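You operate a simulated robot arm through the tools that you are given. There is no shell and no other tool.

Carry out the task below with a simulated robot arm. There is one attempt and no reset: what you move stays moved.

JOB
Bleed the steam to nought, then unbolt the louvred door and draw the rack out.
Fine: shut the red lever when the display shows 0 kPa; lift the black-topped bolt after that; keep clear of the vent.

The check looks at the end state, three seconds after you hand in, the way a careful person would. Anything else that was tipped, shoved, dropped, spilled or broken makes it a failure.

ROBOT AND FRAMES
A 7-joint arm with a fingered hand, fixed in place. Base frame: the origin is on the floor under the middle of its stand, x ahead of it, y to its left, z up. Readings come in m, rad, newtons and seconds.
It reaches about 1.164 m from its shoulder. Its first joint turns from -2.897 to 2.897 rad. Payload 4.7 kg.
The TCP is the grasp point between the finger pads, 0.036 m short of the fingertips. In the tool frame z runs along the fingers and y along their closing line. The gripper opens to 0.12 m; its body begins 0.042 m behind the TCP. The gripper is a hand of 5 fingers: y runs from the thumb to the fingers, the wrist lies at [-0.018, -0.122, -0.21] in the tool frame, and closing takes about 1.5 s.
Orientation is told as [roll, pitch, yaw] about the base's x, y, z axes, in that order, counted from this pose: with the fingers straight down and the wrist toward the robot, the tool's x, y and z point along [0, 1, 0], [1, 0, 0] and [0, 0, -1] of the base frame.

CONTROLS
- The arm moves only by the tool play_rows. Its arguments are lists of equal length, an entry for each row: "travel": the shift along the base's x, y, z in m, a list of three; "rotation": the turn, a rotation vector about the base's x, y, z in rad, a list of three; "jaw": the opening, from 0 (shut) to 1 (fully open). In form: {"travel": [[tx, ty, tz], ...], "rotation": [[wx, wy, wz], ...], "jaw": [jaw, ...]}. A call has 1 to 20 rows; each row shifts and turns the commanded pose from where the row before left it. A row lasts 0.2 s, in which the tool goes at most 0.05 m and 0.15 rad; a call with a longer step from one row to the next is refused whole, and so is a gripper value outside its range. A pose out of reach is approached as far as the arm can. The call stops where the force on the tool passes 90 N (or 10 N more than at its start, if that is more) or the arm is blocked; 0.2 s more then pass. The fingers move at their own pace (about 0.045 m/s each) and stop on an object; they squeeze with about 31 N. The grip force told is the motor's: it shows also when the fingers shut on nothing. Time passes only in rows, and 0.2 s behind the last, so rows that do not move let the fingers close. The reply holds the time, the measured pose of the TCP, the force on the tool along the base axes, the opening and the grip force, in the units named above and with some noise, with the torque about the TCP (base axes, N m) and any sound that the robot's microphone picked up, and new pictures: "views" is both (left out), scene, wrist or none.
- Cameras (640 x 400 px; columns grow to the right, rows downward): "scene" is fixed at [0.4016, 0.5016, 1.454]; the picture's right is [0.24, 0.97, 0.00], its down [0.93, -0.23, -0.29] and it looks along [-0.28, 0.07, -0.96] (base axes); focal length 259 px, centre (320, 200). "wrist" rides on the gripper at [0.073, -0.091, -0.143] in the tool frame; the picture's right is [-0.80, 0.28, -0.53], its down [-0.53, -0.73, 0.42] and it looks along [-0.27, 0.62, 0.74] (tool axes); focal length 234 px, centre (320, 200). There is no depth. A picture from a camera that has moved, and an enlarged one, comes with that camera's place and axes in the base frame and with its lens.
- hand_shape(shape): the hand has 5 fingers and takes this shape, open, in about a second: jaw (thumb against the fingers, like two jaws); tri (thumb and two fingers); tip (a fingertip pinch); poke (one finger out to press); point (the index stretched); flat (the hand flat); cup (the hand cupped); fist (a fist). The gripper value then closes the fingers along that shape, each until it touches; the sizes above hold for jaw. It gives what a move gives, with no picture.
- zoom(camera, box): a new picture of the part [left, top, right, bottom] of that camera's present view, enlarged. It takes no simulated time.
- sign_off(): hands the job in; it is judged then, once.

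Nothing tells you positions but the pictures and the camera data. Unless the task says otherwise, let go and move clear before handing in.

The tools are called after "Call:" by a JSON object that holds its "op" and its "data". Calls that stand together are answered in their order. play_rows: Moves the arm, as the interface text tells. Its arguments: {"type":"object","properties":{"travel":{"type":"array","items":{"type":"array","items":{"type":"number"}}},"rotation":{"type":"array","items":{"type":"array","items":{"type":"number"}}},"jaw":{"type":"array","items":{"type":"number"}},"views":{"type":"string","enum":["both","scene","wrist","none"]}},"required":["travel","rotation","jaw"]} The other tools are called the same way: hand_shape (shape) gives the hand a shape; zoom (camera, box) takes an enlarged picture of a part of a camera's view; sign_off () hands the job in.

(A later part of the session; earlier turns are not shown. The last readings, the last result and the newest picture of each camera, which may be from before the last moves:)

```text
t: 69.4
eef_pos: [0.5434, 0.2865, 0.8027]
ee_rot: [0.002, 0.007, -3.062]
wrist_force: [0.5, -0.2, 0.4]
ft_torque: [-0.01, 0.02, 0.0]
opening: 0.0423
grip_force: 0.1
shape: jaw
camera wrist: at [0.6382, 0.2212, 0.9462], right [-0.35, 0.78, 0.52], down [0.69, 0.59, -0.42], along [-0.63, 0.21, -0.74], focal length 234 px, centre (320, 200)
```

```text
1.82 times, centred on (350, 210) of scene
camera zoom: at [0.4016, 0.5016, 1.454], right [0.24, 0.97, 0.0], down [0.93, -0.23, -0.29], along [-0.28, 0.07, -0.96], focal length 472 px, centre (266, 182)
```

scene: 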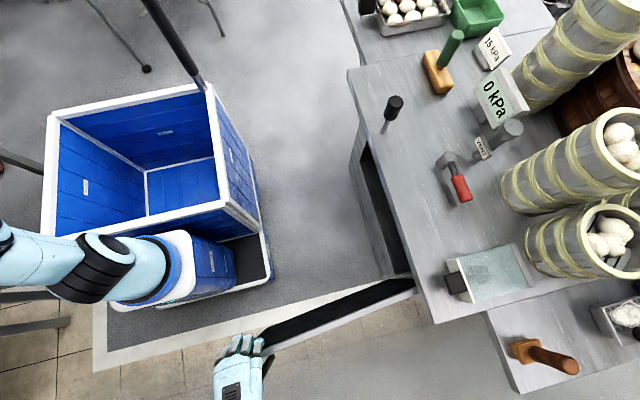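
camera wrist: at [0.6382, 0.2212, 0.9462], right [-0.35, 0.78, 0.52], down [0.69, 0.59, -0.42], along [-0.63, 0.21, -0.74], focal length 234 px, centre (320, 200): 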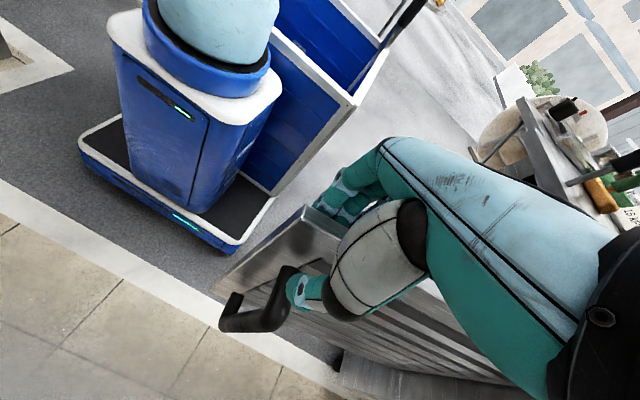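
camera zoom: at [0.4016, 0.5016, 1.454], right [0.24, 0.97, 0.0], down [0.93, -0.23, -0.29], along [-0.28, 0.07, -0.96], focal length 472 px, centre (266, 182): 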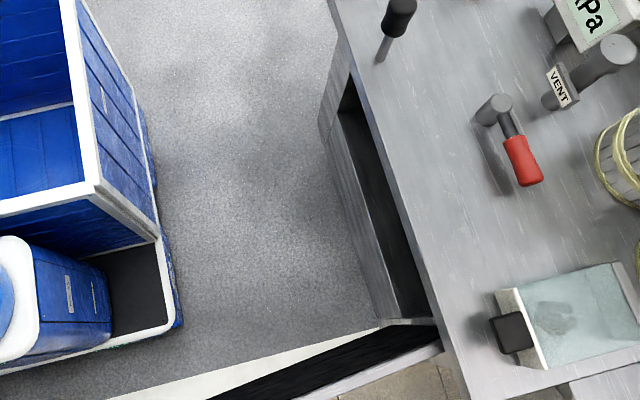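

The door is swung open past 90°. I'll let go, rise off it, and turn back to look into the cabinet for the rack.

Call:
{"op": "play_rows", "data": {"travel": [[0, 0, 0], [0, 0, 0], [0, 0, 0.03], [0, 0, 0.04], [0, 0, 0.04], [0, 0, 0.03], [0, 0, 0.02], [-0.02, 0, 0.01], [-0.025, 0, 0], [-0.025, 0, 0], [-0.025, 0, 0], [-0.025, 0, 0], [-0.025, 0, 0], [-0.025, 0, 0], [-0.025, 0, 0], [-0.02, 0, 0], [-0.02, 0, 0], [-0.02, 0, 0], [0, 0, 0]], "rotation": [[0, 0, 0], [0, 0, 0], [0, 0, 0], [0, 0, 0], [0, 0, 0], [0, 0, 0], [0, 0, 0], [0, 0, -0.15], [0, 0, -0.15], [0, 0, -0.15], [0, 0, -0.15], [0, 0, -0.15], [0, 0, -0.15], [0, 0, -0.15], [0, 0, -0.15], [0, 0, -0.15], [0, 0, -0.15], [0, 0, -0.1]], "jaw": [0.5, 0.65, 0.65, 0.65, 0.65, 0.65, 0.65, 0.65, 0.65, 0.65, 0.65, 0.65, 0.65, 0.65, 0.65, 0.65, 0.65, 0.65, 0.65]}}

```text
refused: the lists must be of equal length
```

The lists were uneven by one row, so that call was refused and nothing moved. Resending with the count fixed.

Call:
{"op": "play_rows", "data": {"travel": [[0, 0, 0], [0, 0, 0], [0, 0, 0.03], [0, 0, 0.04], [0, 0, 0.04], [0, 0, 0.03], [0, 0, 0.02], [-0.02, 0, 0.01], [-0.025, 0, 0], [-0.025, 0, 0], [-0.025, 0, 0], [-0.025, 0, 0], [-0.025, 0, 0], [-0.025, 0, 0], [-0.025, 0, 0], [-0.02, 0, 0], [-0.02, 0, 0], [-0.02, 0, 0], [0, 0, 0]], "rotation": [[0, 0, 0], [0, 0, 0], [0, 0, 0], [0, 0, 0], [0, 0, 0], [0, 0, 0], [0, 0, 0], [0, 0, -0.15], [0, 0, -0.15], [0, 0, -0.15], [0, 0, -0.15], [0, 0, -0.15], [0, 0, -0.15], [0, 0, -0.15], [0, 0, -0.15], [0, 0, -0.15], [0, 0, -0.15], [0, 0, -0.1], [0, 0, 0]], "jaw": [0.5, 0.65, 0.65, 0.65, 0.65, 0.65, 0.65, 0.65, 0.65, 0.65, 0.65, 0.65, 0.65, 0.65, 0.65, 0.65, 0.65, 0.65, 0.65]}}

Call:
{"op": "zoom", "data": {"camera": "wrist", "box": [100, 40, 400, 300]}}

```text
t: 73.4
eef_pos: [0.2887, 0.2841, 0.9712]
ee_rot: [-0.001, 0.006, 1.622]
wrist_force: [-0.2, -0.1, 1.0]
ft_torque: [0.0, -0.03, 0.03]
opening: 0.0778
grip_force: 0.0
shape: jaw
camera wrist: at [0.2198, 0.1908, 1.1152], right [0.79, 0.32, 0.52], down [0.57, -0.71, -0.42], along [0.23, 0.63, -0.74], focal length 234 px, centre (320, 200)
```

scene: 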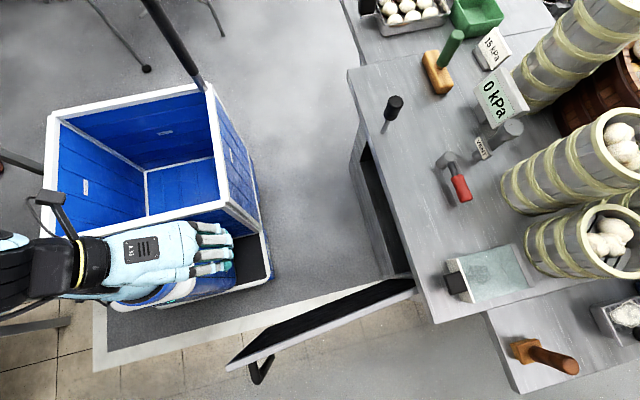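
wrist: 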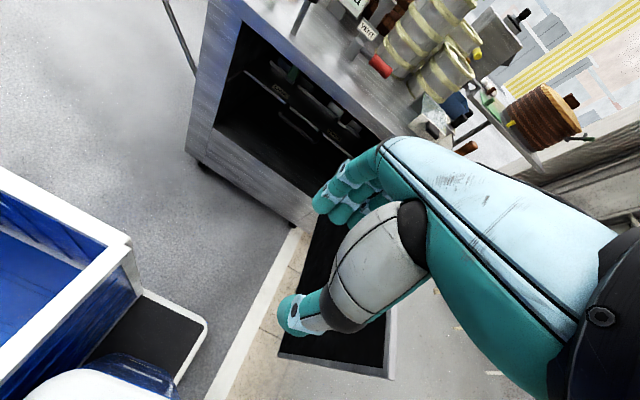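

```text
1.54 times, centred on (250, 170) of wrist
camera zoom: at [0.2198, 0.1908, 1.1152], right [0.79, 0.32, 0.52], down [0.57, -0.71, -0.42], along [0.23, 0.63, -0.74], focal length 360 px, centre (428, 246)
```

zoom: 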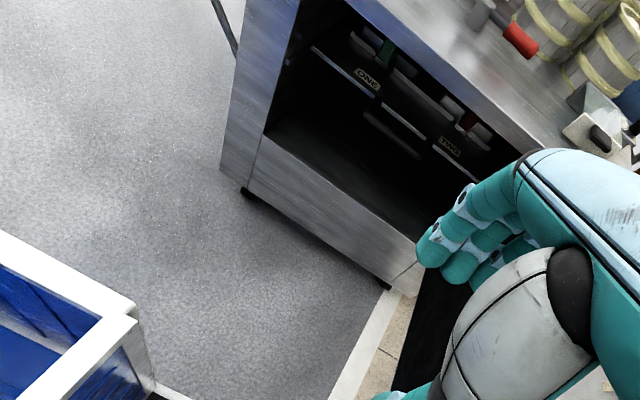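

Inside there are two labelled things, "ONE" and "TWO". I need a closer look before touching anything.

Call:
{"op": "zoom", "data": {"camera": "wrist", "box": [220, 50, 340, 150]}}

Call:
{"op": "play_rows", "data": {"travel": [[0.03, 0.01, -0.01], [0.03, 0.02, -0.01], [0.02, 0.02, -0.02], [0.02, 0.02, -0.02], [0, 0, 0]], "rotation": [[0.1, 0, 0], [0.1, 0, 0], [0.1, 0, 0], [0.1, 0, 0], [0, 0, 0]], "jaw": [0.65, 0.65, 0.65, 0.65, 0.65]}}

Call:
{"op": "zoom", "data": {"camera": "wrist", "box": [140, 100, 340, 260]}}

```text
4.00 times, centred on (280, 100) of wrist
camera zoom: at [0.2198, 0.1908, 1.1152], right [0.79, 0.32, 0.52], down [0.57, -0.71, -0.42], along [0.23, 0.63, -0.74], focal length 937 px, centre (480, 600)
```

zoom: 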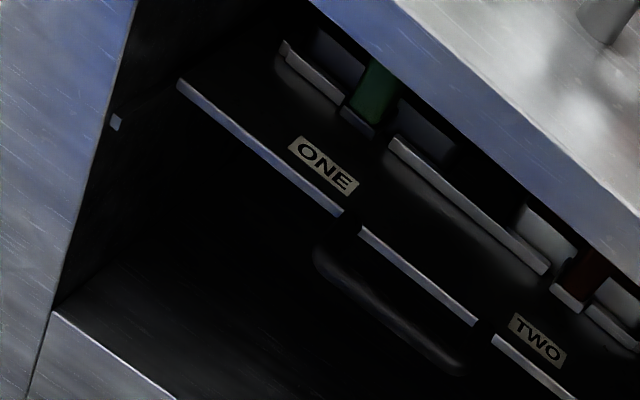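

```text
t: 74.6
eef_pos: [0.3877, 0.3547, 0.9114]
ee_rot: [-0.022, -0.392, 1.628]
wrist_force: [0.2, 0.6, 0.1]
ft_torque: [0.01, -0.01, -0.02]
opening: 0.0777
grip_force: 0.2
shape: jaw
camera wrist: at [0.3202, 0.2117, 1.007], right [0.79, 0.09, 0.61], down [0.57, -0.49, -0.66], along [0.23, 0.87, -0.44], focal length 234 px, centre (320, 200)
```

scene: 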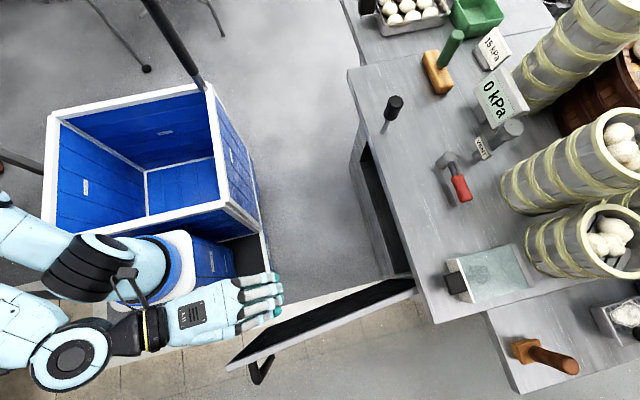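
wrist: 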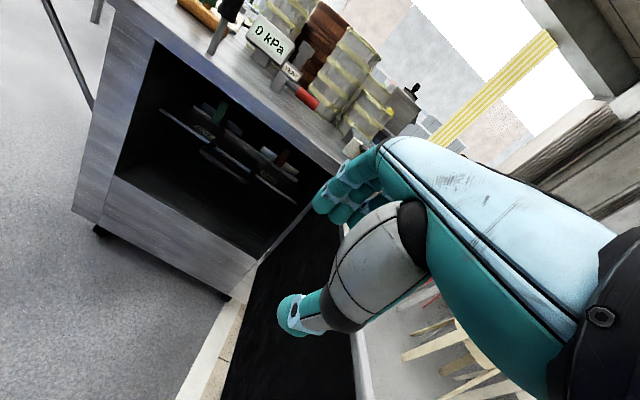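

```text
2.50 times, centred on (240, 180) of wrist
camera zoom: at [0.3202, 0.2117, 1.007], right [0.79, 0.09, 0.61], down [0.57, -0.49, -0.66], along [0.23, 0.87, -0.44], focal length 585 px, centre (520, 250)
```

zoom: 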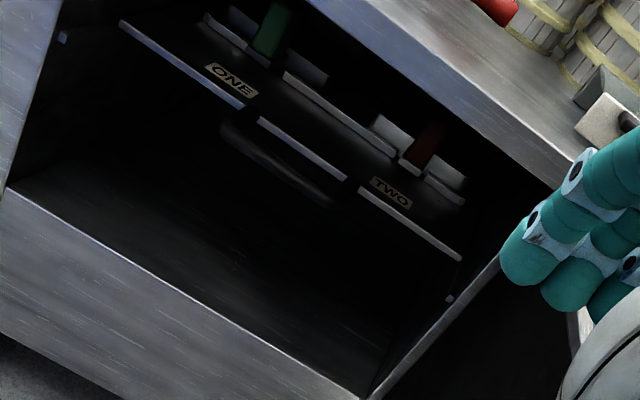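

Inside is one rack: its front lip is at about y 0.868, z 0.613, x -0.03 to 0.44, with a black centre pull bar at about x 0.145–0.276, y 0.76, z 0.645. The rack carries slots marked ONE and TWO. I'll bring the hand in front of the opening, tilted forward, for a level look inside.

Call:
{"op": "play_rows", "data": {"travel": [[-0.022, 0.03, 0], [-0.022, 0.03, 0], [-0.022, 0.03, -0.01], [-0.022, 0.03, -0.015], [-0.022, 0.03, -0.02], [-0.022, 0.03, -0.02], [-0.022, 0.02, -0.02], [-0.02, 0.0, -0.02], [0, 0, 0]], "rotation": [[0.04, 0, -0.007], [0.04, 0, -0.007], [0.05, 0, -0.007], [0.05, 0, -0.007], [0.05, 0, -0.007], [0.05, 0, -0.007], [0.05, 0, -0.007], [0.04, 0, -0.007], [0, 0, 0]], "jaw": [0.75, 0.75, 0.75, 0.75, 0.75, 0.75, 0.75, 0.75, 0.75]}}

Call:
{"op": "zoom", "data": {"camera": "wrist", "box": [100, 60, 400, 260]}}

```text
t: 76.6
eef_pos: [0.2863, 0.5502, 0.8065]
ee_rot: [-0.031, -0.746, 1.59]
wrist_force: [0.7, -0.2, 0.5]
ft_torque: [0.03, -0.02, -0.01]
opening: 0.0895
grip_force: 0.1
shape: jaw
out of reach, approached as far as the arm can: row 6, 7, 8
camera wrist: at [0.2117, 0.3863, 0.8469], right [0.79, -0.15, 0.59], down [0.55, -0.25, -0.8], along [0.27, 0.96, -0.11], focal length 234 px, centre (320, 200)
```

scene: 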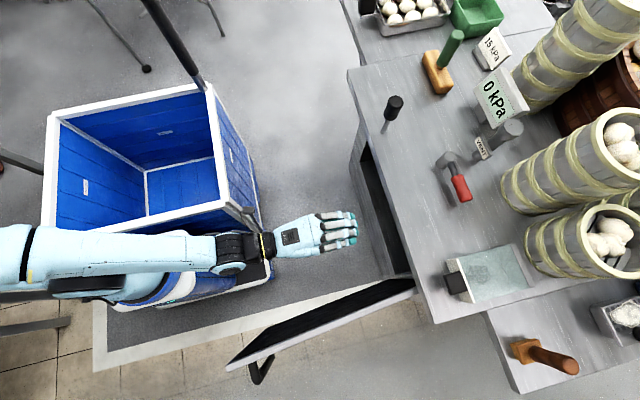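
wrist: 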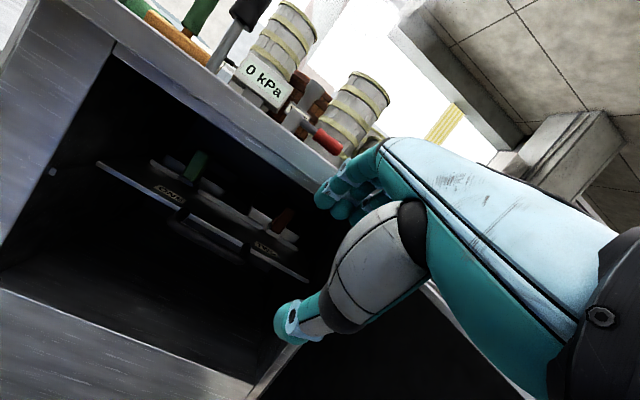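

```text
2.00 times, centred on (250, 160) of wrist
camera zoom: at [0.2117, 0.3863, 0.8469], right [0.79, -0.15, 0.59], down [0.55, -0.25, -0.8], along [0.27, 0.96, -0.11], focal length 468 px, centre (460, 280)
```

zoom: 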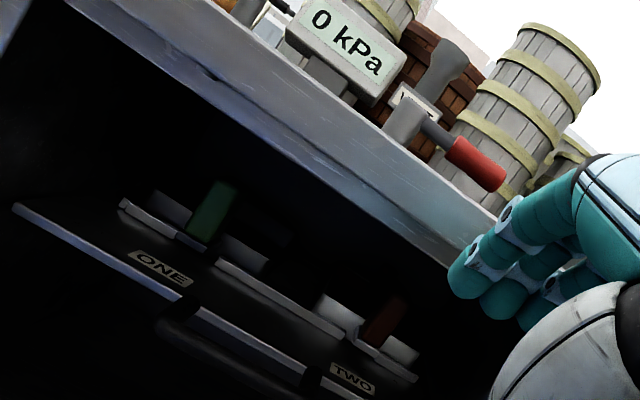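

The arm reached its tilt limit near 0.75 rad here, which is enough. This third view agrees with the pull bar's place (about 0.20, 0.76, 0.645). I'll move down and in, to a pre-grasp point in front of the bar and under the worktop edge.

Call:
{"op": "play_rows", "data": {"travel": [[-0.02, 0.02, -0.02], [-0.02, 0.02, -0.025], [-0.02, 0.02, -0.03], [-0.02, 0.02, -0.03], [0, 0, 0]], "rotation": [[0, 0, -0.01], [0, 0, -0.01], [0, 0, 0], [0, 0, 0], [0, 0, 0]], "jaw": [0.75, 0.75, 0.75, 0.75, 0.75]}}

Call:
{"op": "zoom", "data": {"camera": "wrist", "box": [100, 100, 400, 300]}}

```text
t: 77.8
eef_pos: [0.3157, 0.5661, 0.7619]
ee_rot: [-0.034, -0.76, 1.566]
wrist_force: [-0.6, -0.5, -0.7]
ft_torque: [0.01, 0.0, 0.01]
opening: 0.0896
grip_force: 0.0
shape: jaw
out of reach, approached as far as the arm can: row 1, 2, 3, 4
camera wrist: at [0.2366, 0.4035, 0.8011], right [0.79, -0.18, 0.59], down [0.54, -0.25, -0.8], along [0.3, 0.95, -0.1], focal length 234 px, centre (320, 200)
```

scene: 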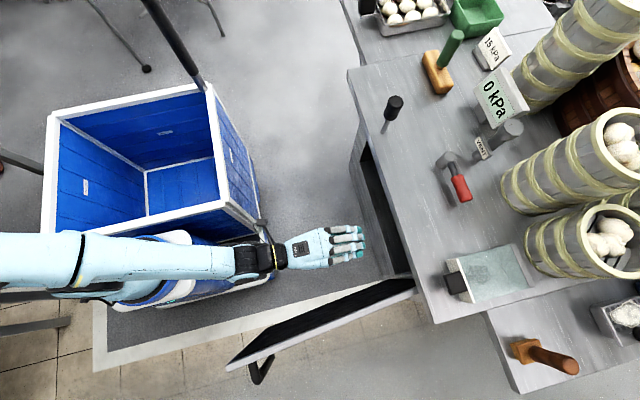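
wrist: 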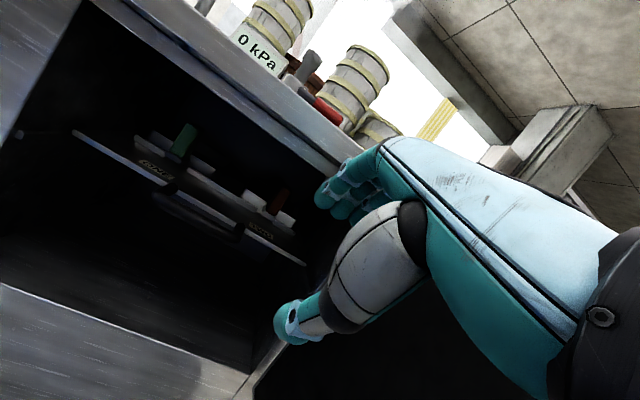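

```text
2.00 times, centred on (250, 200) of wrist
camera zoom: at [0.2366, 0.4035, 0.8011], right [0.79, -0.18, 0.59], down [0.54, -0.25, -0.8], along [0.3, 0.95, -0.1], focal length 468 px, centre (460, 200)
```

zoom: 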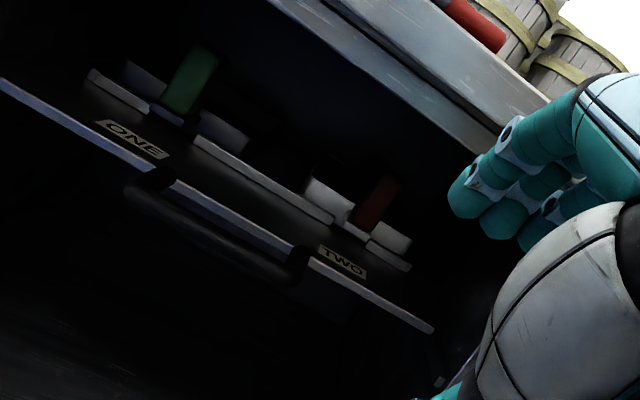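

The arm gets stuck with so much tilt close in. A tilt of about 0.5 also clears the worktop edge and lets the fingers hook over the bar from above, so I'll ease the tilt and move to the pre-grasp point.

Call:
{"op": "play_rows", "data": {"travel": [[0, 0, 0], [-0.01, 0, 0], [-0.025, 0.01, 0], [-0.025, 0.01, -0.01], [-0.025, 0.01, -0.015], [-0.025, 0.01, -0.015], [0, 0, 0]], "rotation": [[-0.13, 0, 0], [-0.13, 0.03, 0], [0, 0, 0], [0, 0, 0], [0, 0, 0], [0, 0, 0], [0, 0, 0]], "jaw": [0.75, 0.75, 0.75, 0.75, 0.75, 0.75, 0.75]}}

Call:
{"op": "zoom", "data": {"camera": "wrist", "box": [100, 100, 400, 300]}}

```text
t: 79.4
eef_pos: [0.2811, 0.5841, 0.7553]
ee_rot: [0.0, -0.5, 1.549]
wrist_force: [-0.1, -0.4, 0.1]
ft_torque: [0.01, 0.02, 0.0]
opening: 0.0897
grip_force: 0.0
shape: jaw
out of reach, approached as far as the arm can: row 4, 5, 6
camera wrist: at [0.204, 0.4372, 0.838], right [0.8, -0.02, 0.59], down [0.52, -0.45, -0.72], along [0.29, 0.89, -0.35], focal length 234 px, centre (320, 200)
```

scene: 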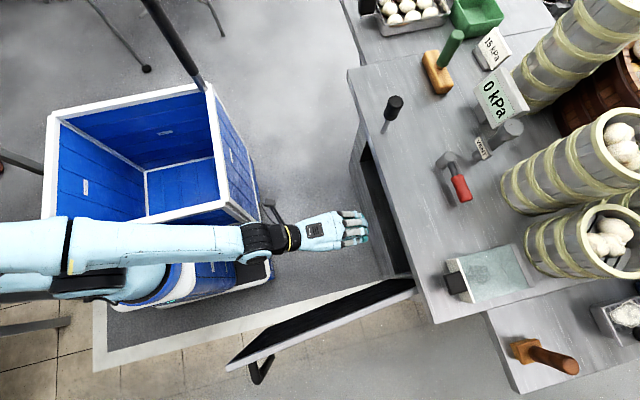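
wrist: 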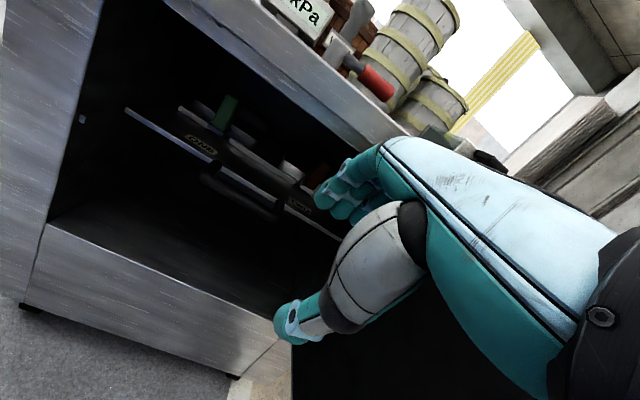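

```text
2.00 times, centred on (250, 200) of wrist
camera zoom: at [0.204, 0.4372, 0.838], right [0.8, -0.02, 0.59], down [0.52, -0.45, -0.72], along [0.29, 0.89, -0.35], focal length 468 px, centre (460, 200)
```

zoom: 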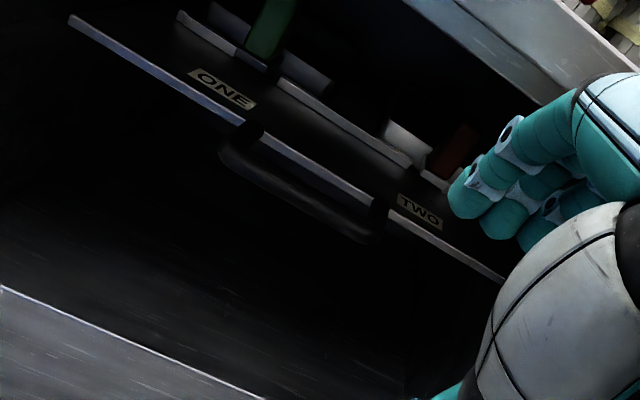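

The limit comes from being low and close with a forward tilt. I'll ease the tilt further to about 0.3, which by my geometry still clears the worktop edge, and try again.

Call:
{"op": "play_rows", "data": {"travel": [[0, 0, 0], [0, 0, 0], [-0.025, 0.01, -0.01], [-0.025, 0.01, -0.02], [-0.025, 0.01, -0.02], [0, 0.01, -0.01], [0, 0, 0]], "rotation": [[-0.1, 0, 0.01], [-0.1, 0, 0.01], [0, 0, 0], [0, 0, 0], [0, 0, 0], [0, 0, 0], [0, 0, 0]], "jaw": [0.75, 0.75, 0.75, 0.75, 0.75, 0.75, 0.75]}}

Call:
{"op": "zoom", "data": {"camera": "wrist", "box": [100, 60, 400, 260]}}

```text
t: 81.0
eef_pos: [0.2491, 0.621, 0.6992]
ee_rot: [0.0, -0.297, 1.57]
wrist_force: [-0.2, 0.3, 0.5]
ft_torque: [0.0, 0.02, 0.02]
opening: 0.0899
grip_force: 0.0
shape: jaw
out of reach, approached as far as the arm can: row 4, 5, 6
camera wrist: at [0.1768, 0.4924, 0.809], right [0.8, 0.11, 0.58], down [0.53, -0.58, -0.62], along [0.27, 0.81, -0.52], focal length 234 px, centre (320, 200)
```

scene: 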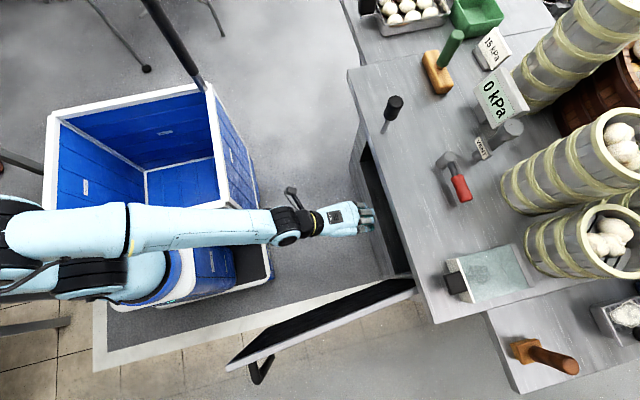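
wrist: 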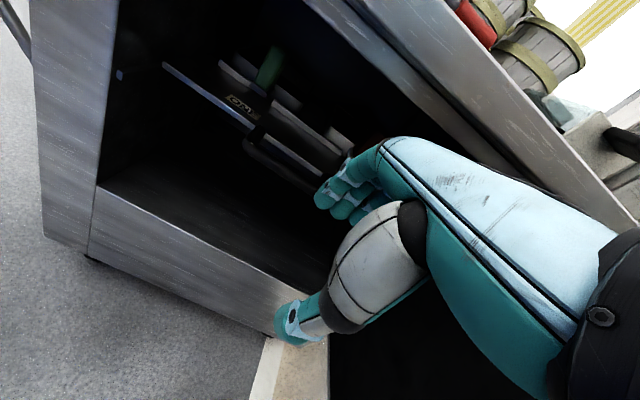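

```text
2.00 times, centred on (250, 160) of wrist
camera zoom: at [0.1768, 0.4924, 0.809], right [0.8, 0.11, 0.58], down [0.53, -0.58, -0.62], along [0.27, 0.81, -0.52], focal length 468 px, centre (460, 280)
```

zoom: 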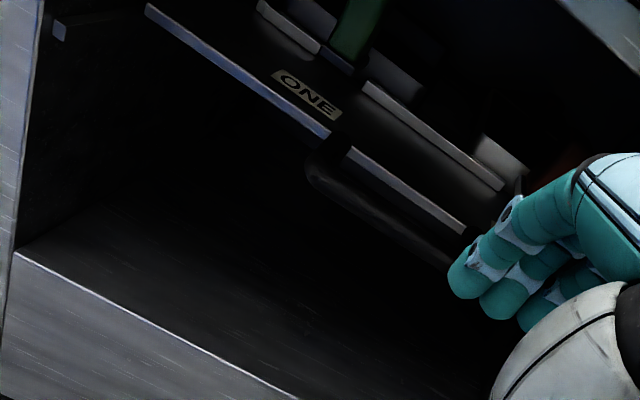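

Now the hand follows better. I'll slide to x≈0.21 and further in at z≈0.70, opening the hand wider so the fingertips pass above the bar.

Call:
{"op": "play_rows", "data": {"travel": [[-0.01, 0.015, 0], [-0.015, 0.015, 0], [-0.015, 0.01, 0], [0, 0, 0]], "rotation": [[0, 0, 0], [0, 0, 0], [0, 0, 0], [0, 0, 0]], "jaw": [0.9, 0.9, 0.9, 0.9]}}

Call:
{"op": "zoom", "data": {"camera": "wrist", "box": [100, 60, 400, 260]}}

```text
t: 82.0
eef_pos: [0.241, 0.6564, 0.6972]
ee_rot: [0.007, -0.277, 1.578]
wrist_force: [-0.4, 0.3, 0.0]
ft_torque: [0.01, -0.02, 0.0]
opening: 0.1079
grip_force: 0.0
shape: jaw
out of reach, approached as far as the arm can: row 1, 2, 3
camera wrist: at [0.1693, 0.5291, 0.8104], right [0.81, 0.13, 0.58], down [0.53, -0.58, -0.61], along [0.25, 0.8, -0.54], focal length 234 px, centre (320, 200)
```

scene: 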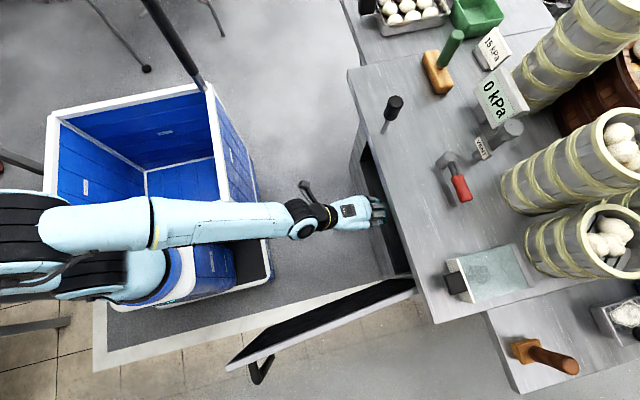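
wrist: 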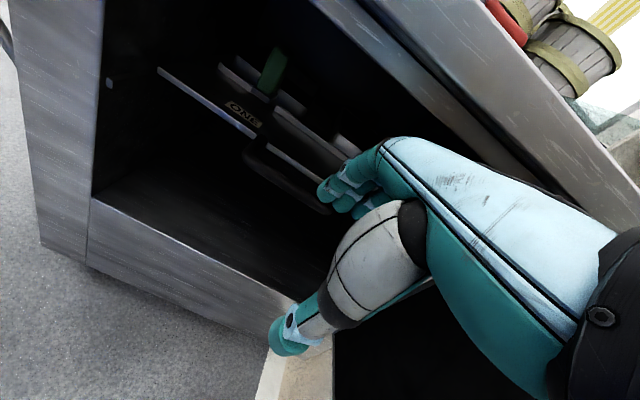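

```text
2.00 times, centred on (250, 160) of wrist
camera zoom: at [0.1693, 0.5291, 0.8104], right [0.81, 0.13, 0.58], down [0.53, -0.58, -0.61], along [0.25, 0.8, -0.54], focal length 468 px, centre (460, 280)
```

zoom: 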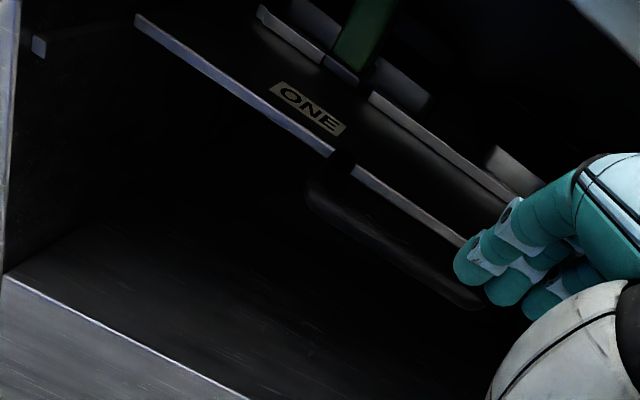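

Moves towards -x are being limited; earlier drifts suggest a slightly larger yaw would relieve it. I'll turn the hand by +0.2 rad and retry the sideways shift.

Call:
{"op": "play_rows", "data": {"travel": [[0, 0, 0], [0, 0, 0], [-0.015, 0, 0], [-0.015, 0, 0], [0, 0, 0]], "rotation": [[0, 0, 0.1], [0, 0, 0.1], [0, 0, 0], [0, 0, 0], [0, 0, 0]], "jaw": [0.9, 0.9, 0.9, 0.9, 0.9], "views": "wrist"}}

```text
t: 83.2
eef_pos: [0.2022, 0.6647, 0.6989]
ee_rot: [-0.008, -0.302, 1.766]
wrist_force: [0.0, -0.2, -0.3]
ft_torque: [-0.02, 0.01, -0.02]
opening: 0.1078
grip_force: 0.0
shape: jaw
camera wrist: at [0.1528, 0.5243, 0.8074], right [0.76, 0.26, 0.59], down [0.64, -0.46, -0.62], along [0.11, 0.85, -0.52], focal length 234 px, centre (320, 200)
```

wrist: 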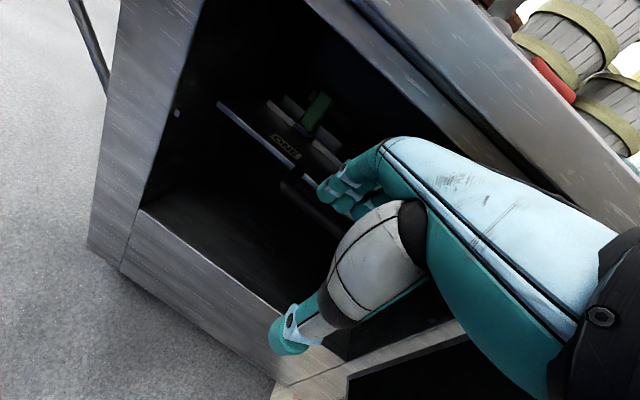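

That freed it. I'll ease further in, with a bit more tilt, still above the bar.

Call:
{"op": "play_rows", "data": {"travel": [[-0.007, 0.012, -0.003], [-0.007, 0.012, -0.003], [0, 0.011, -0.003], [0, 0, 0]], "rotation": [[0.039, 0.008, 0], [0.039, 0.008, 0], [0.02, 0.004, 0], [0, 0, 0]], "jaw": [0.9, 0.9, 0.9, 0.9]}}

Call:
{"op": "zoom", "data": {"camera": "wrist", "box": [180, 60, 420, 260]}}

Call:
{"op": "zoom", "data": {"camera": "scene", "box": [280, 120, 460, 300]}}

```text
t: 84.2
eef_pos: [0.1871, 0.6995, 0.6909]
ee_rot: [-0.006, -0.403, 1.764]
wrist_force: [-0.6, -0.2, -0.1]
ft_torque: [0.0, -0.03, -0.03]
opening: 0.1081
grip_force: 0.0
shape: jaw
camera wrist: at [0.1405, 0.5483, 0.7859], right [0.78, 0.2, 0.6], down [0.62, -0.4, -0.67], along [0.1, 0.89, -0.44], focal length 234 px, centre (320, 200)
```

scene: 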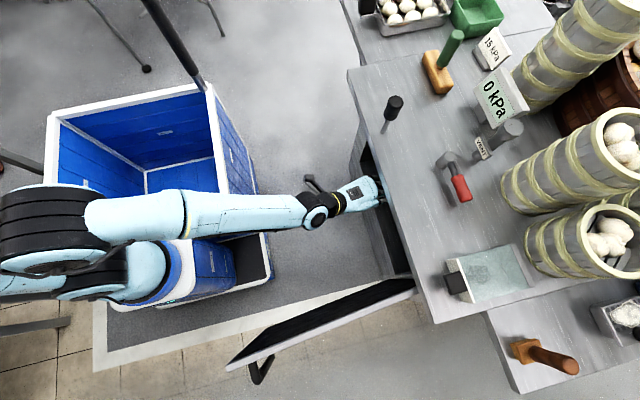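
wrist: 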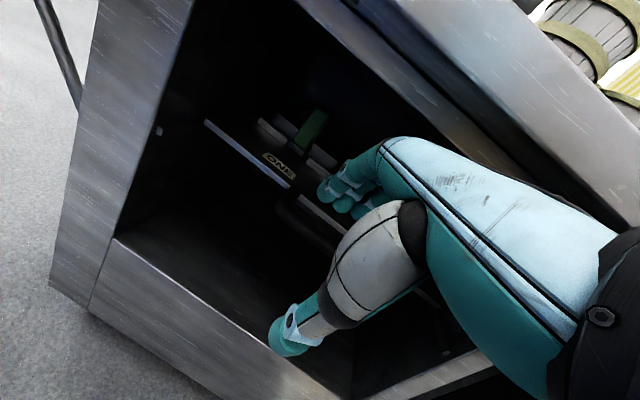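

```text
2.00 times, centred on (300, 160) of wrist
camera zoom: at [0.1405, 0.5483, 0.7859], right [0.78, 0.2, 0.6], down [0.62, -0.4, -0.67], along [0.1, 0.89, -0.44], focal length 468 px, centre (360, 280)
```

zoom: 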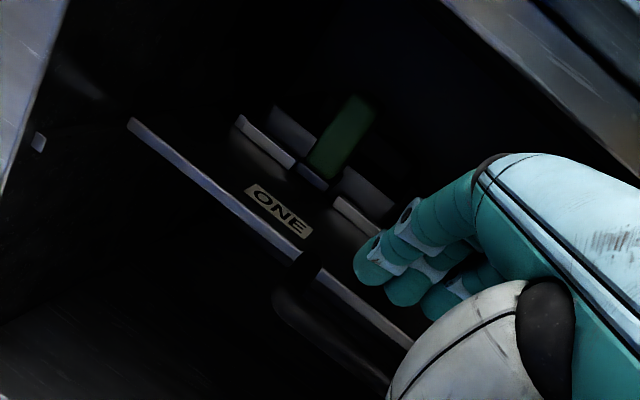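

```text
2.22 times, centred on (370, 210) of scene
camera zoom: at [0.4016, 0.5016, 1.454], right [0.24, 0.97, 0.0], down [0.93, -0.23, -0.29], along [-0.28, 0.07, -0.96], focal length 576 px, centre (209, 178)
```

zoom: 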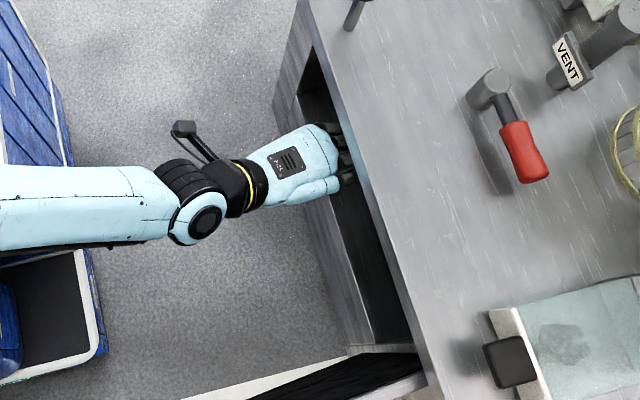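

I'll zoom in tightly to pin down the pull bar relative to the fingers before hooking it.

Call:
{"op": "zoom", "data": {"camera": "wrist", "box": [260, 170, 360, 250]}}

Call:
{"op": "zoom", "data": {"camera": "wrist", "box": [190, 100, 350, 220]}}

```text
5.00 times, centred on (310, 210) of wrist
camera zoom: at [0.1405, 0.5483, 0.7859], right [0.78, 0.2, 0.6], down [0.62, -0.4, -0.67], along [0.1, 0.89, -0.44], focal length 1171 px, centre (370, 150)
```

zoom: 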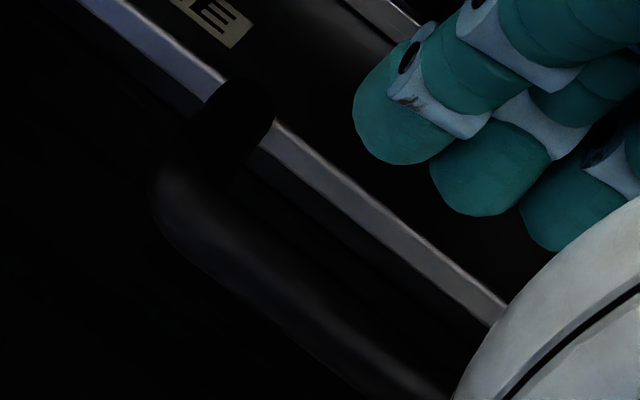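

```text
3.33 times, centred on (270, 160) of wrist
camera zoom: at [0.1405, 0.5483, 0.7859], right [0.78, 0.2, 0.6], down [0.62, -0.4, -0.67], along [0.1, 0.89, -0.44], focal length 781 px, centre (487, 333)
```

zoom: 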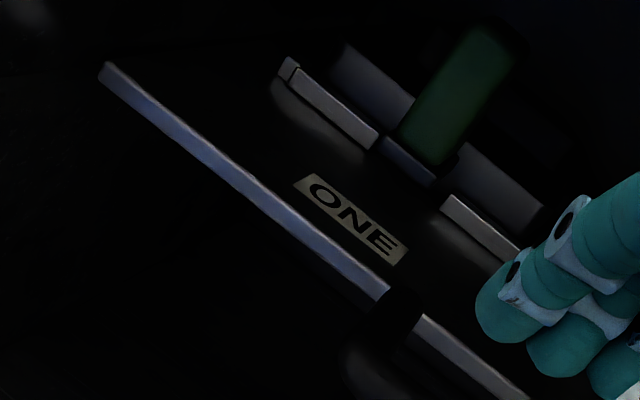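

Using the standoff positions as a constraint, the bar is at y≈0.793, z≈0.618, between x 0.137 and 0.275, a bit deeper and lower than first thought. I'll move in above it with a slightly narrower opening, squaring up the yaw.

Call:
{"op": "play_rows", "data": {"travel": [[-0.002, 0.015, -0.004], [-0.002, 0.015, -0.005], [0, 0.015, -0.005], [0, 0.015, -0.005], [0, 0, 0]], "rotation": [[0, 0, -0.03], [0, 0, -0.03], [0, 0, -0.03], [0, 0, -0.03], [0, 0, 0]], "jaw": [0.65, 0.65, 0.65, 0.65, 0.65]}}

Call:
{"op": "zoom", "data": {"camera": "wrist", "box": [220, 120, 400, 260]}}

```text
t: 85.4
eef_pos: [0.1831, 0.749, 0.6677]
ee_rot: [0.016, -0.358, 1.679]
wrist_force: [0.0, 0.2, -0.8]
ft_torque: [0.01, 0.03, 0.01]
opening: 0.0785
grip_force: 0.0
shape: jaw
out of reach, approached as far as the arm can: row 4
camera wrist: at [0.1268, 0.6064, 0.7706], right [0.8, 0.17, 0.58], down [0.58, -0.47, -0.66], along [0.16, 0.86, -0.48], focal length 234 px, centre (320, 200)
```

scene: 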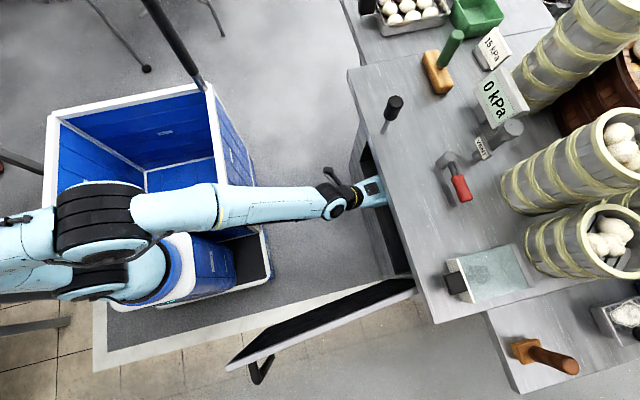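
wrist: 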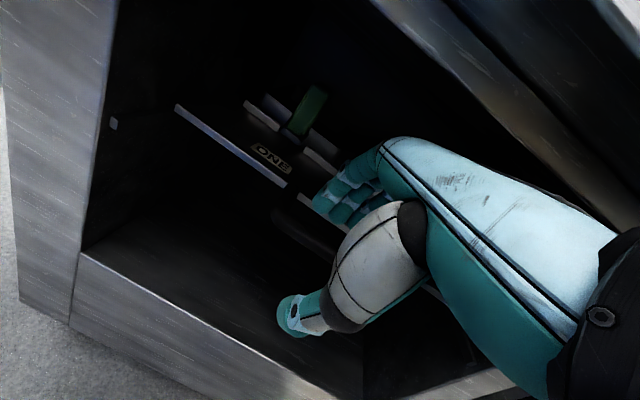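

```text
2.86 times, centred on (310, 190) of wrist
camera zoom: at [0.1268, 0.6064, 0.7706], right [0.8, 0.17, 0.58], down [0.58, -0.47, -0.66], along [0.16, 0.86, -0.48], focal length 669 px, centre (349, 229)
```

zoom: 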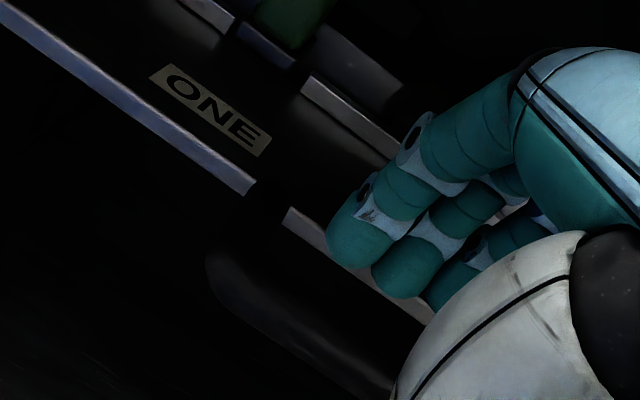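

The fingertips are now just above the bar. I'll move 3 cm deeper so the fingers are behind it, narrowing the hand a little, then lower.

Call:
{"op": "play_rows", "data": {"travel": [[0, 0.01, 0.003], [0, 0.011, 0], [0, 0.01, 0], [0, 0, 0]], "rotation": [[0, 0, 0], [0, 0, 0], [0, 0, 0], [0, 0, 0]], "jaw": [0.55, 0.52, 0.52, 0.52], "views": "wrist"}}

Call:
{"op": "zoom", "data": {"camera": "wrist", "box": [220, 120, 400, 260]}}

```text
t: 86.4
eef_pos: [0.1967, 0.7913, 0.6746]
ee_rot: [-0.005, -0.4, 1.646]
wrist_force: [-0.4, -0.7, 0.5]
ft_torque: [0.03, 0.06, 0.01]
opening: 0.0628
grip_force: 0.2
shape: jaw
out of reach, approached as far as the arm can: row 1
camera wrist: at [0.1338, 0.6469, 0.7703], right [0.79, 0.11, 0.6], down [0.57, -0.47, -0.67], along [0.21, 0.88, -0.44], focal length 234 px, centre (320, 200)
```

wrist: 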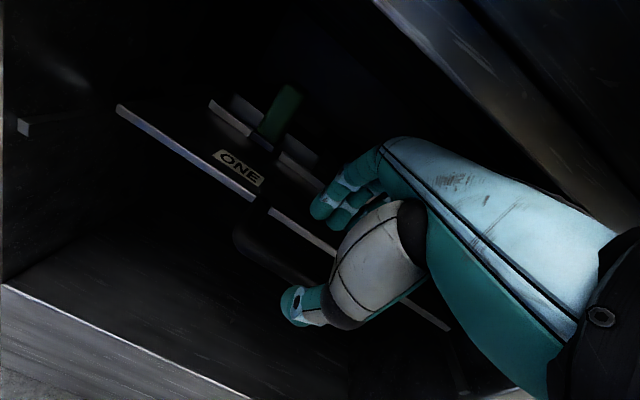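

```text
2.86 times, centred on (310, 190) of wrist
camera zoom: at [0.1338, 0.6469, 0.7703], right [0.79, 0.11, 0.6], down [0.57, -0.47, -0.67], along [0.21, 0.88, -0.44], focal length 669 px, centre (349, 229)
```

zoom: 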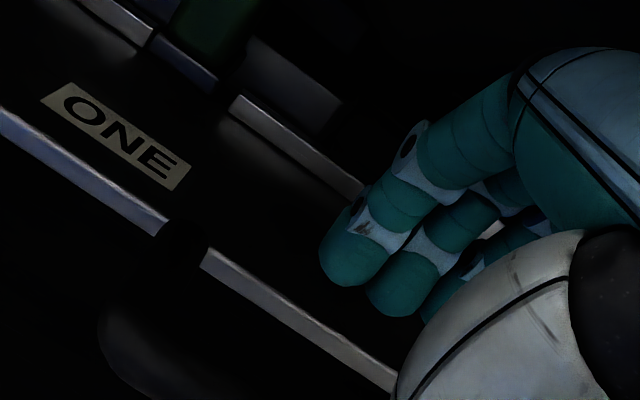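

The fingers are behind the bar but the hand drifted about 1.4 cm towards +x, which would put the little finger on the right standoff. I'll correct sideways with a little more yaw before lowering.

Call:
{"op": "play_rows", "data": {"travel": [[0, -0.005, 0], [-0.009, -0.004, 0], [-0.009, 0, 0], [0, 0, 0]], "rotation": [[0, 0, 0.04], [0, 0, 0.02], [0, 0, 0.01], [0, 0, 0]], "jaw": [0.52, 0.52, 0.52, 0.52], "views": "wrist"}}

Call:
{"op": "zoom", "data": {"camera": "wrist", "box": [220, 140, 400, 280]}}

```text
t: 87.4
eef_pos: [0.1798, 0.7827, 0.6733]
ee_rot: [-0.006, -0.401, 1.714]
wrist_force: [0.3, -0.3, -0.6]
ft_torque: [0.03, -0.01, -0.01]
opening: 0.0629
grip_force: 0.0
shape: jaw
camera wrist: at [0.1259, 0.6339, 0.7696], right [0.78, 0.16, 0.6], down [0.6, -0.43, -0.67], along [0.15, 0.89, -0.44], focal length 234 px, centre (320, 200)
```

wrist: 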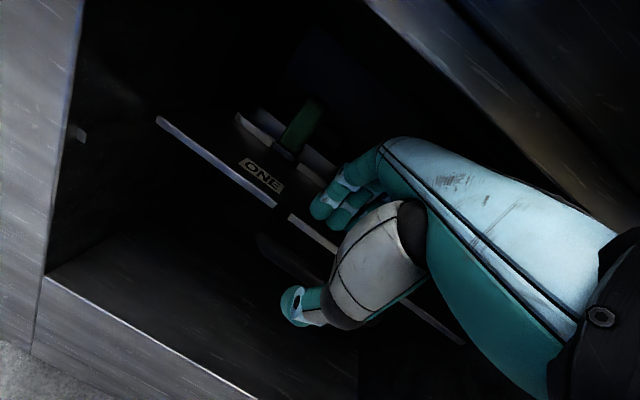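

```text
2.86 times, centred on (310, 210) of wrist
camera zoom: at [0.1259, 0.6339, 0.7696], right [0.78, 0.16, 0.6], down [0.6, -0.43, -0.67], along [0.15, 0.89, -0.44], focal length 669 px, centre (349, 171)
```

zoom: 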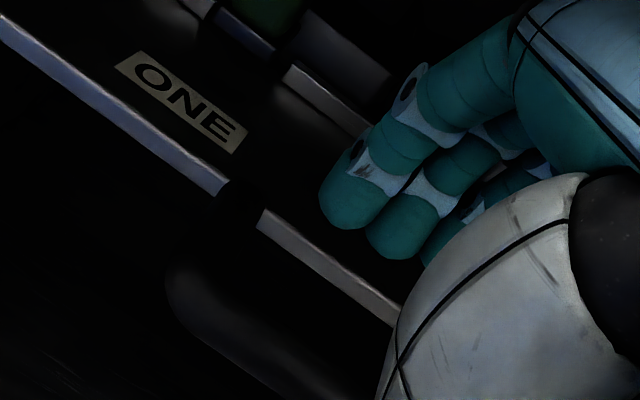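

Aligned. Lowering in small steps so the fingers drop behind the bar.

Call:
{"op": "play_rows", "data": {"travel": [[0, 0, -0.012], [0, 0, -0.012], [0, 0, -0.01], [0, 0, 0]], "rotation": [[0, 0, 0], [0, 0, 0], [0, 0, 0], [0, 0, 0]], "jaw": [0.52, 0.52, 0.52, 0.52], "views": "wrist"}}

Call:
{"op": "zoom", "data": {"camera": "wrist", "box": [220, 120, 400, 260]}}

```text
t: 88.4
eef_pos: [0.1798, 0.7828, 0.6382]
ee_rot: [-0.006, -0.399, 1.714]
wrist_force: [-0.4, 0.1, -0.4]
ft_torque: [-0.05, -0.02, 0.03]
opening: 0.063
grip_force: 0.1
shape: jaw
camera wrist: at [0.1259, 0.6336, 0.7346], right [0.78, 0.16, 0.6], down [0.6, -0.43, -0.67], along [0.15, 0.89, -0.44], focal length 234 px, centre (320, 200)
```

wrist: 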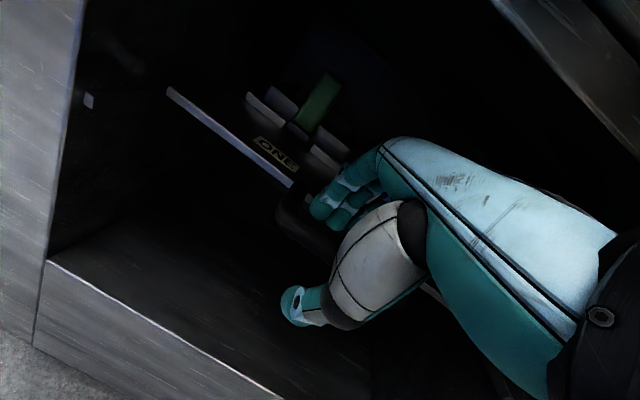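

```text
2.86 times, centred on (310, 190) of wrist
camera zoom: at [0.1259, 0.6336, 0.7346], right [0.78, 0.16, 0.6], down [0.6, -0.43, -0.67], along [0.15, 0.89, -0.44], focal length 669 px, centre (349, 229)
```

zoom: 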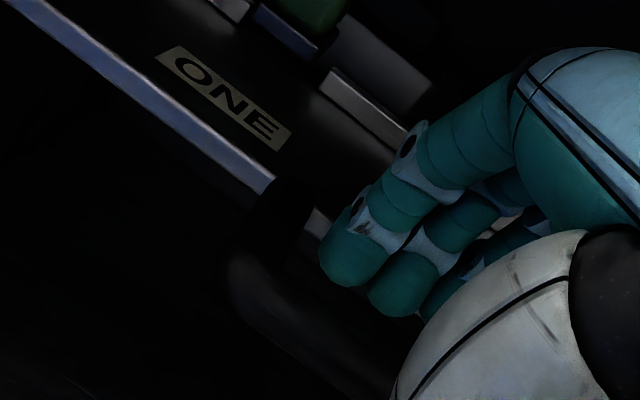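

Two views 35 mm apart put the bar at y≈0.805, z≈0.612, just in front of my fingers. I'll lower a further 18 mm and close around it.

Call:
{"op": "play_rows", "data": {"travel": [[0, 0, -0.009], [0, 0, -0.009], [0, 0, 0], [0, 0, 0], [0, 0, 0], [0, 0, 0], [0, 0, 0], [0, 0, 0]], "rotation": [[0, 0, 0], [0, 0, 0], [0, 0, 0], [0, 0, 0], [0, 0, 0], [0, 0, 0], [0, 0, 0], [0, 0, 0]], "jaw": [0.52, 0.52, 0.4, 0.3, 0.2, 0.1, 0.05, 0.05], "views": "wrist"}}

Call:
{"op": "zoom", "data": {"camera": "wrist", "box": [220, 120, 400, 260]}}

```text
t: 90.2
eef_pos: [0.1792, 0.7817, 0.6224]
ee_rot: [-0.008, -0.401, 1.712]
wrist_force: [-0.6, 1.4, 2.0]
ft_torque: [0.03, 0.02, 0.01]
opening: 0.0064
grip_force: 0.1
shape: jaw
camera wrist: at [0.1254, 0.6337, 0.7172], right [0.78, 0.16, 0.6], down [0.6, -0.43, -0.67], along [0.15, 0.89, -0.44], focal length 234 px, centre (320, 200)
```

wrist: 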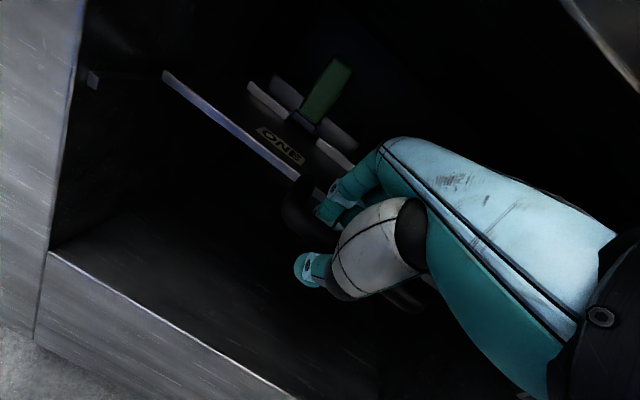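

```text
2.86 times, centred on (310, 190) of wrist
camera zoom: at [0.1254, 0.6337, 0.7172], right [0.78, 0.16, 0.6], down [0.6, -0.43, -0.67], along [0.15, 0.89, -0.44], focal length 669 px, centre (349, 229)
```

zoom: 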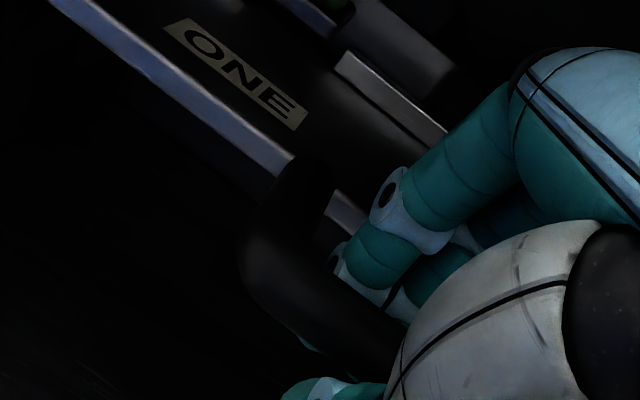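

The fingers are hooked behind the bar with the thumb in front. I'll close fully and pull out very gently at first.

Call:
{"op": "play_rows", "data": {"travel": [[0, 0, 0], [0, 0, 0], [0, -0.008, 0], [0, -0.008, 0], [0, -0.008, 0], [0, 0, 0]], "rotation": [[0, 0, 0], [0, 0, 0], [0, 0, 0], [0, 0, 0], [0, 0, 0], [0, 0, 0]], "jaw": [0, 0, 0, 0, 0, 0], "views": "both"}}

Call:
{"op": "zoom", "data": {"camera": "wrist", "box": [140, 60, 400, 260]}}

```text
t: 91.6
eef_pos: [0.1799, 0.7564, 0.6196]
ee_rot: [-0.006, -0.397, 1.714]
wrist_force: [2.6, 0.8, -13.6]
ft_torque: [-0.07, -0.03, 0.11]
opening: 0.0015
grip_force: 31.1
shape: jaw
camera wrist: at [0.1256, 0.6088, 0.7155], right [0.78, 0.17, 0.6], down [0.6, -0.43, -0.67], along [0.15, 0.89, -0.44], focal length 234 px, centre (320, 200)
```

scene: 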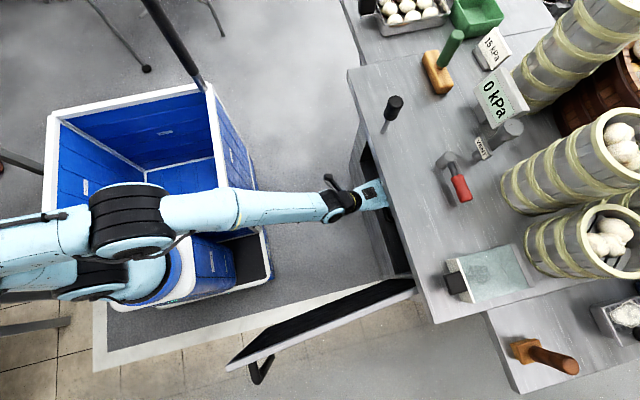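
wrist: 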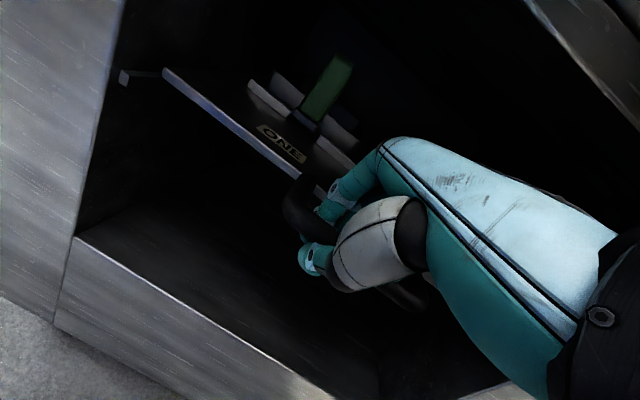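

```text
2.00 times, centred on (270, 160) of wrist
camera zoom: at [0.1256, 0.6088, 0.7155], right [0.78, 0.17, 0.6], down [0.6, -0.43, -0.67], along [0.15, 0.89, -0.44], focal length 468 px, centre (420, 280)
```

zoom: 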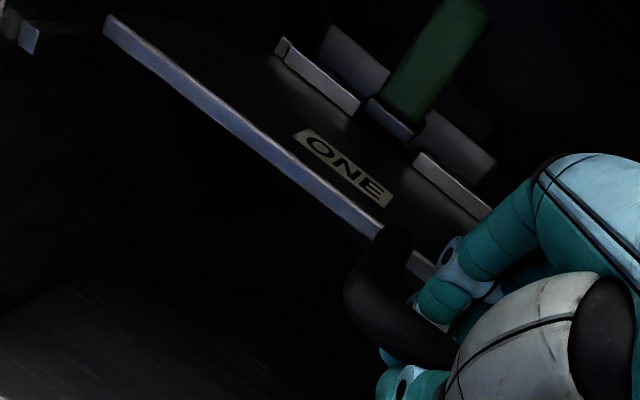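

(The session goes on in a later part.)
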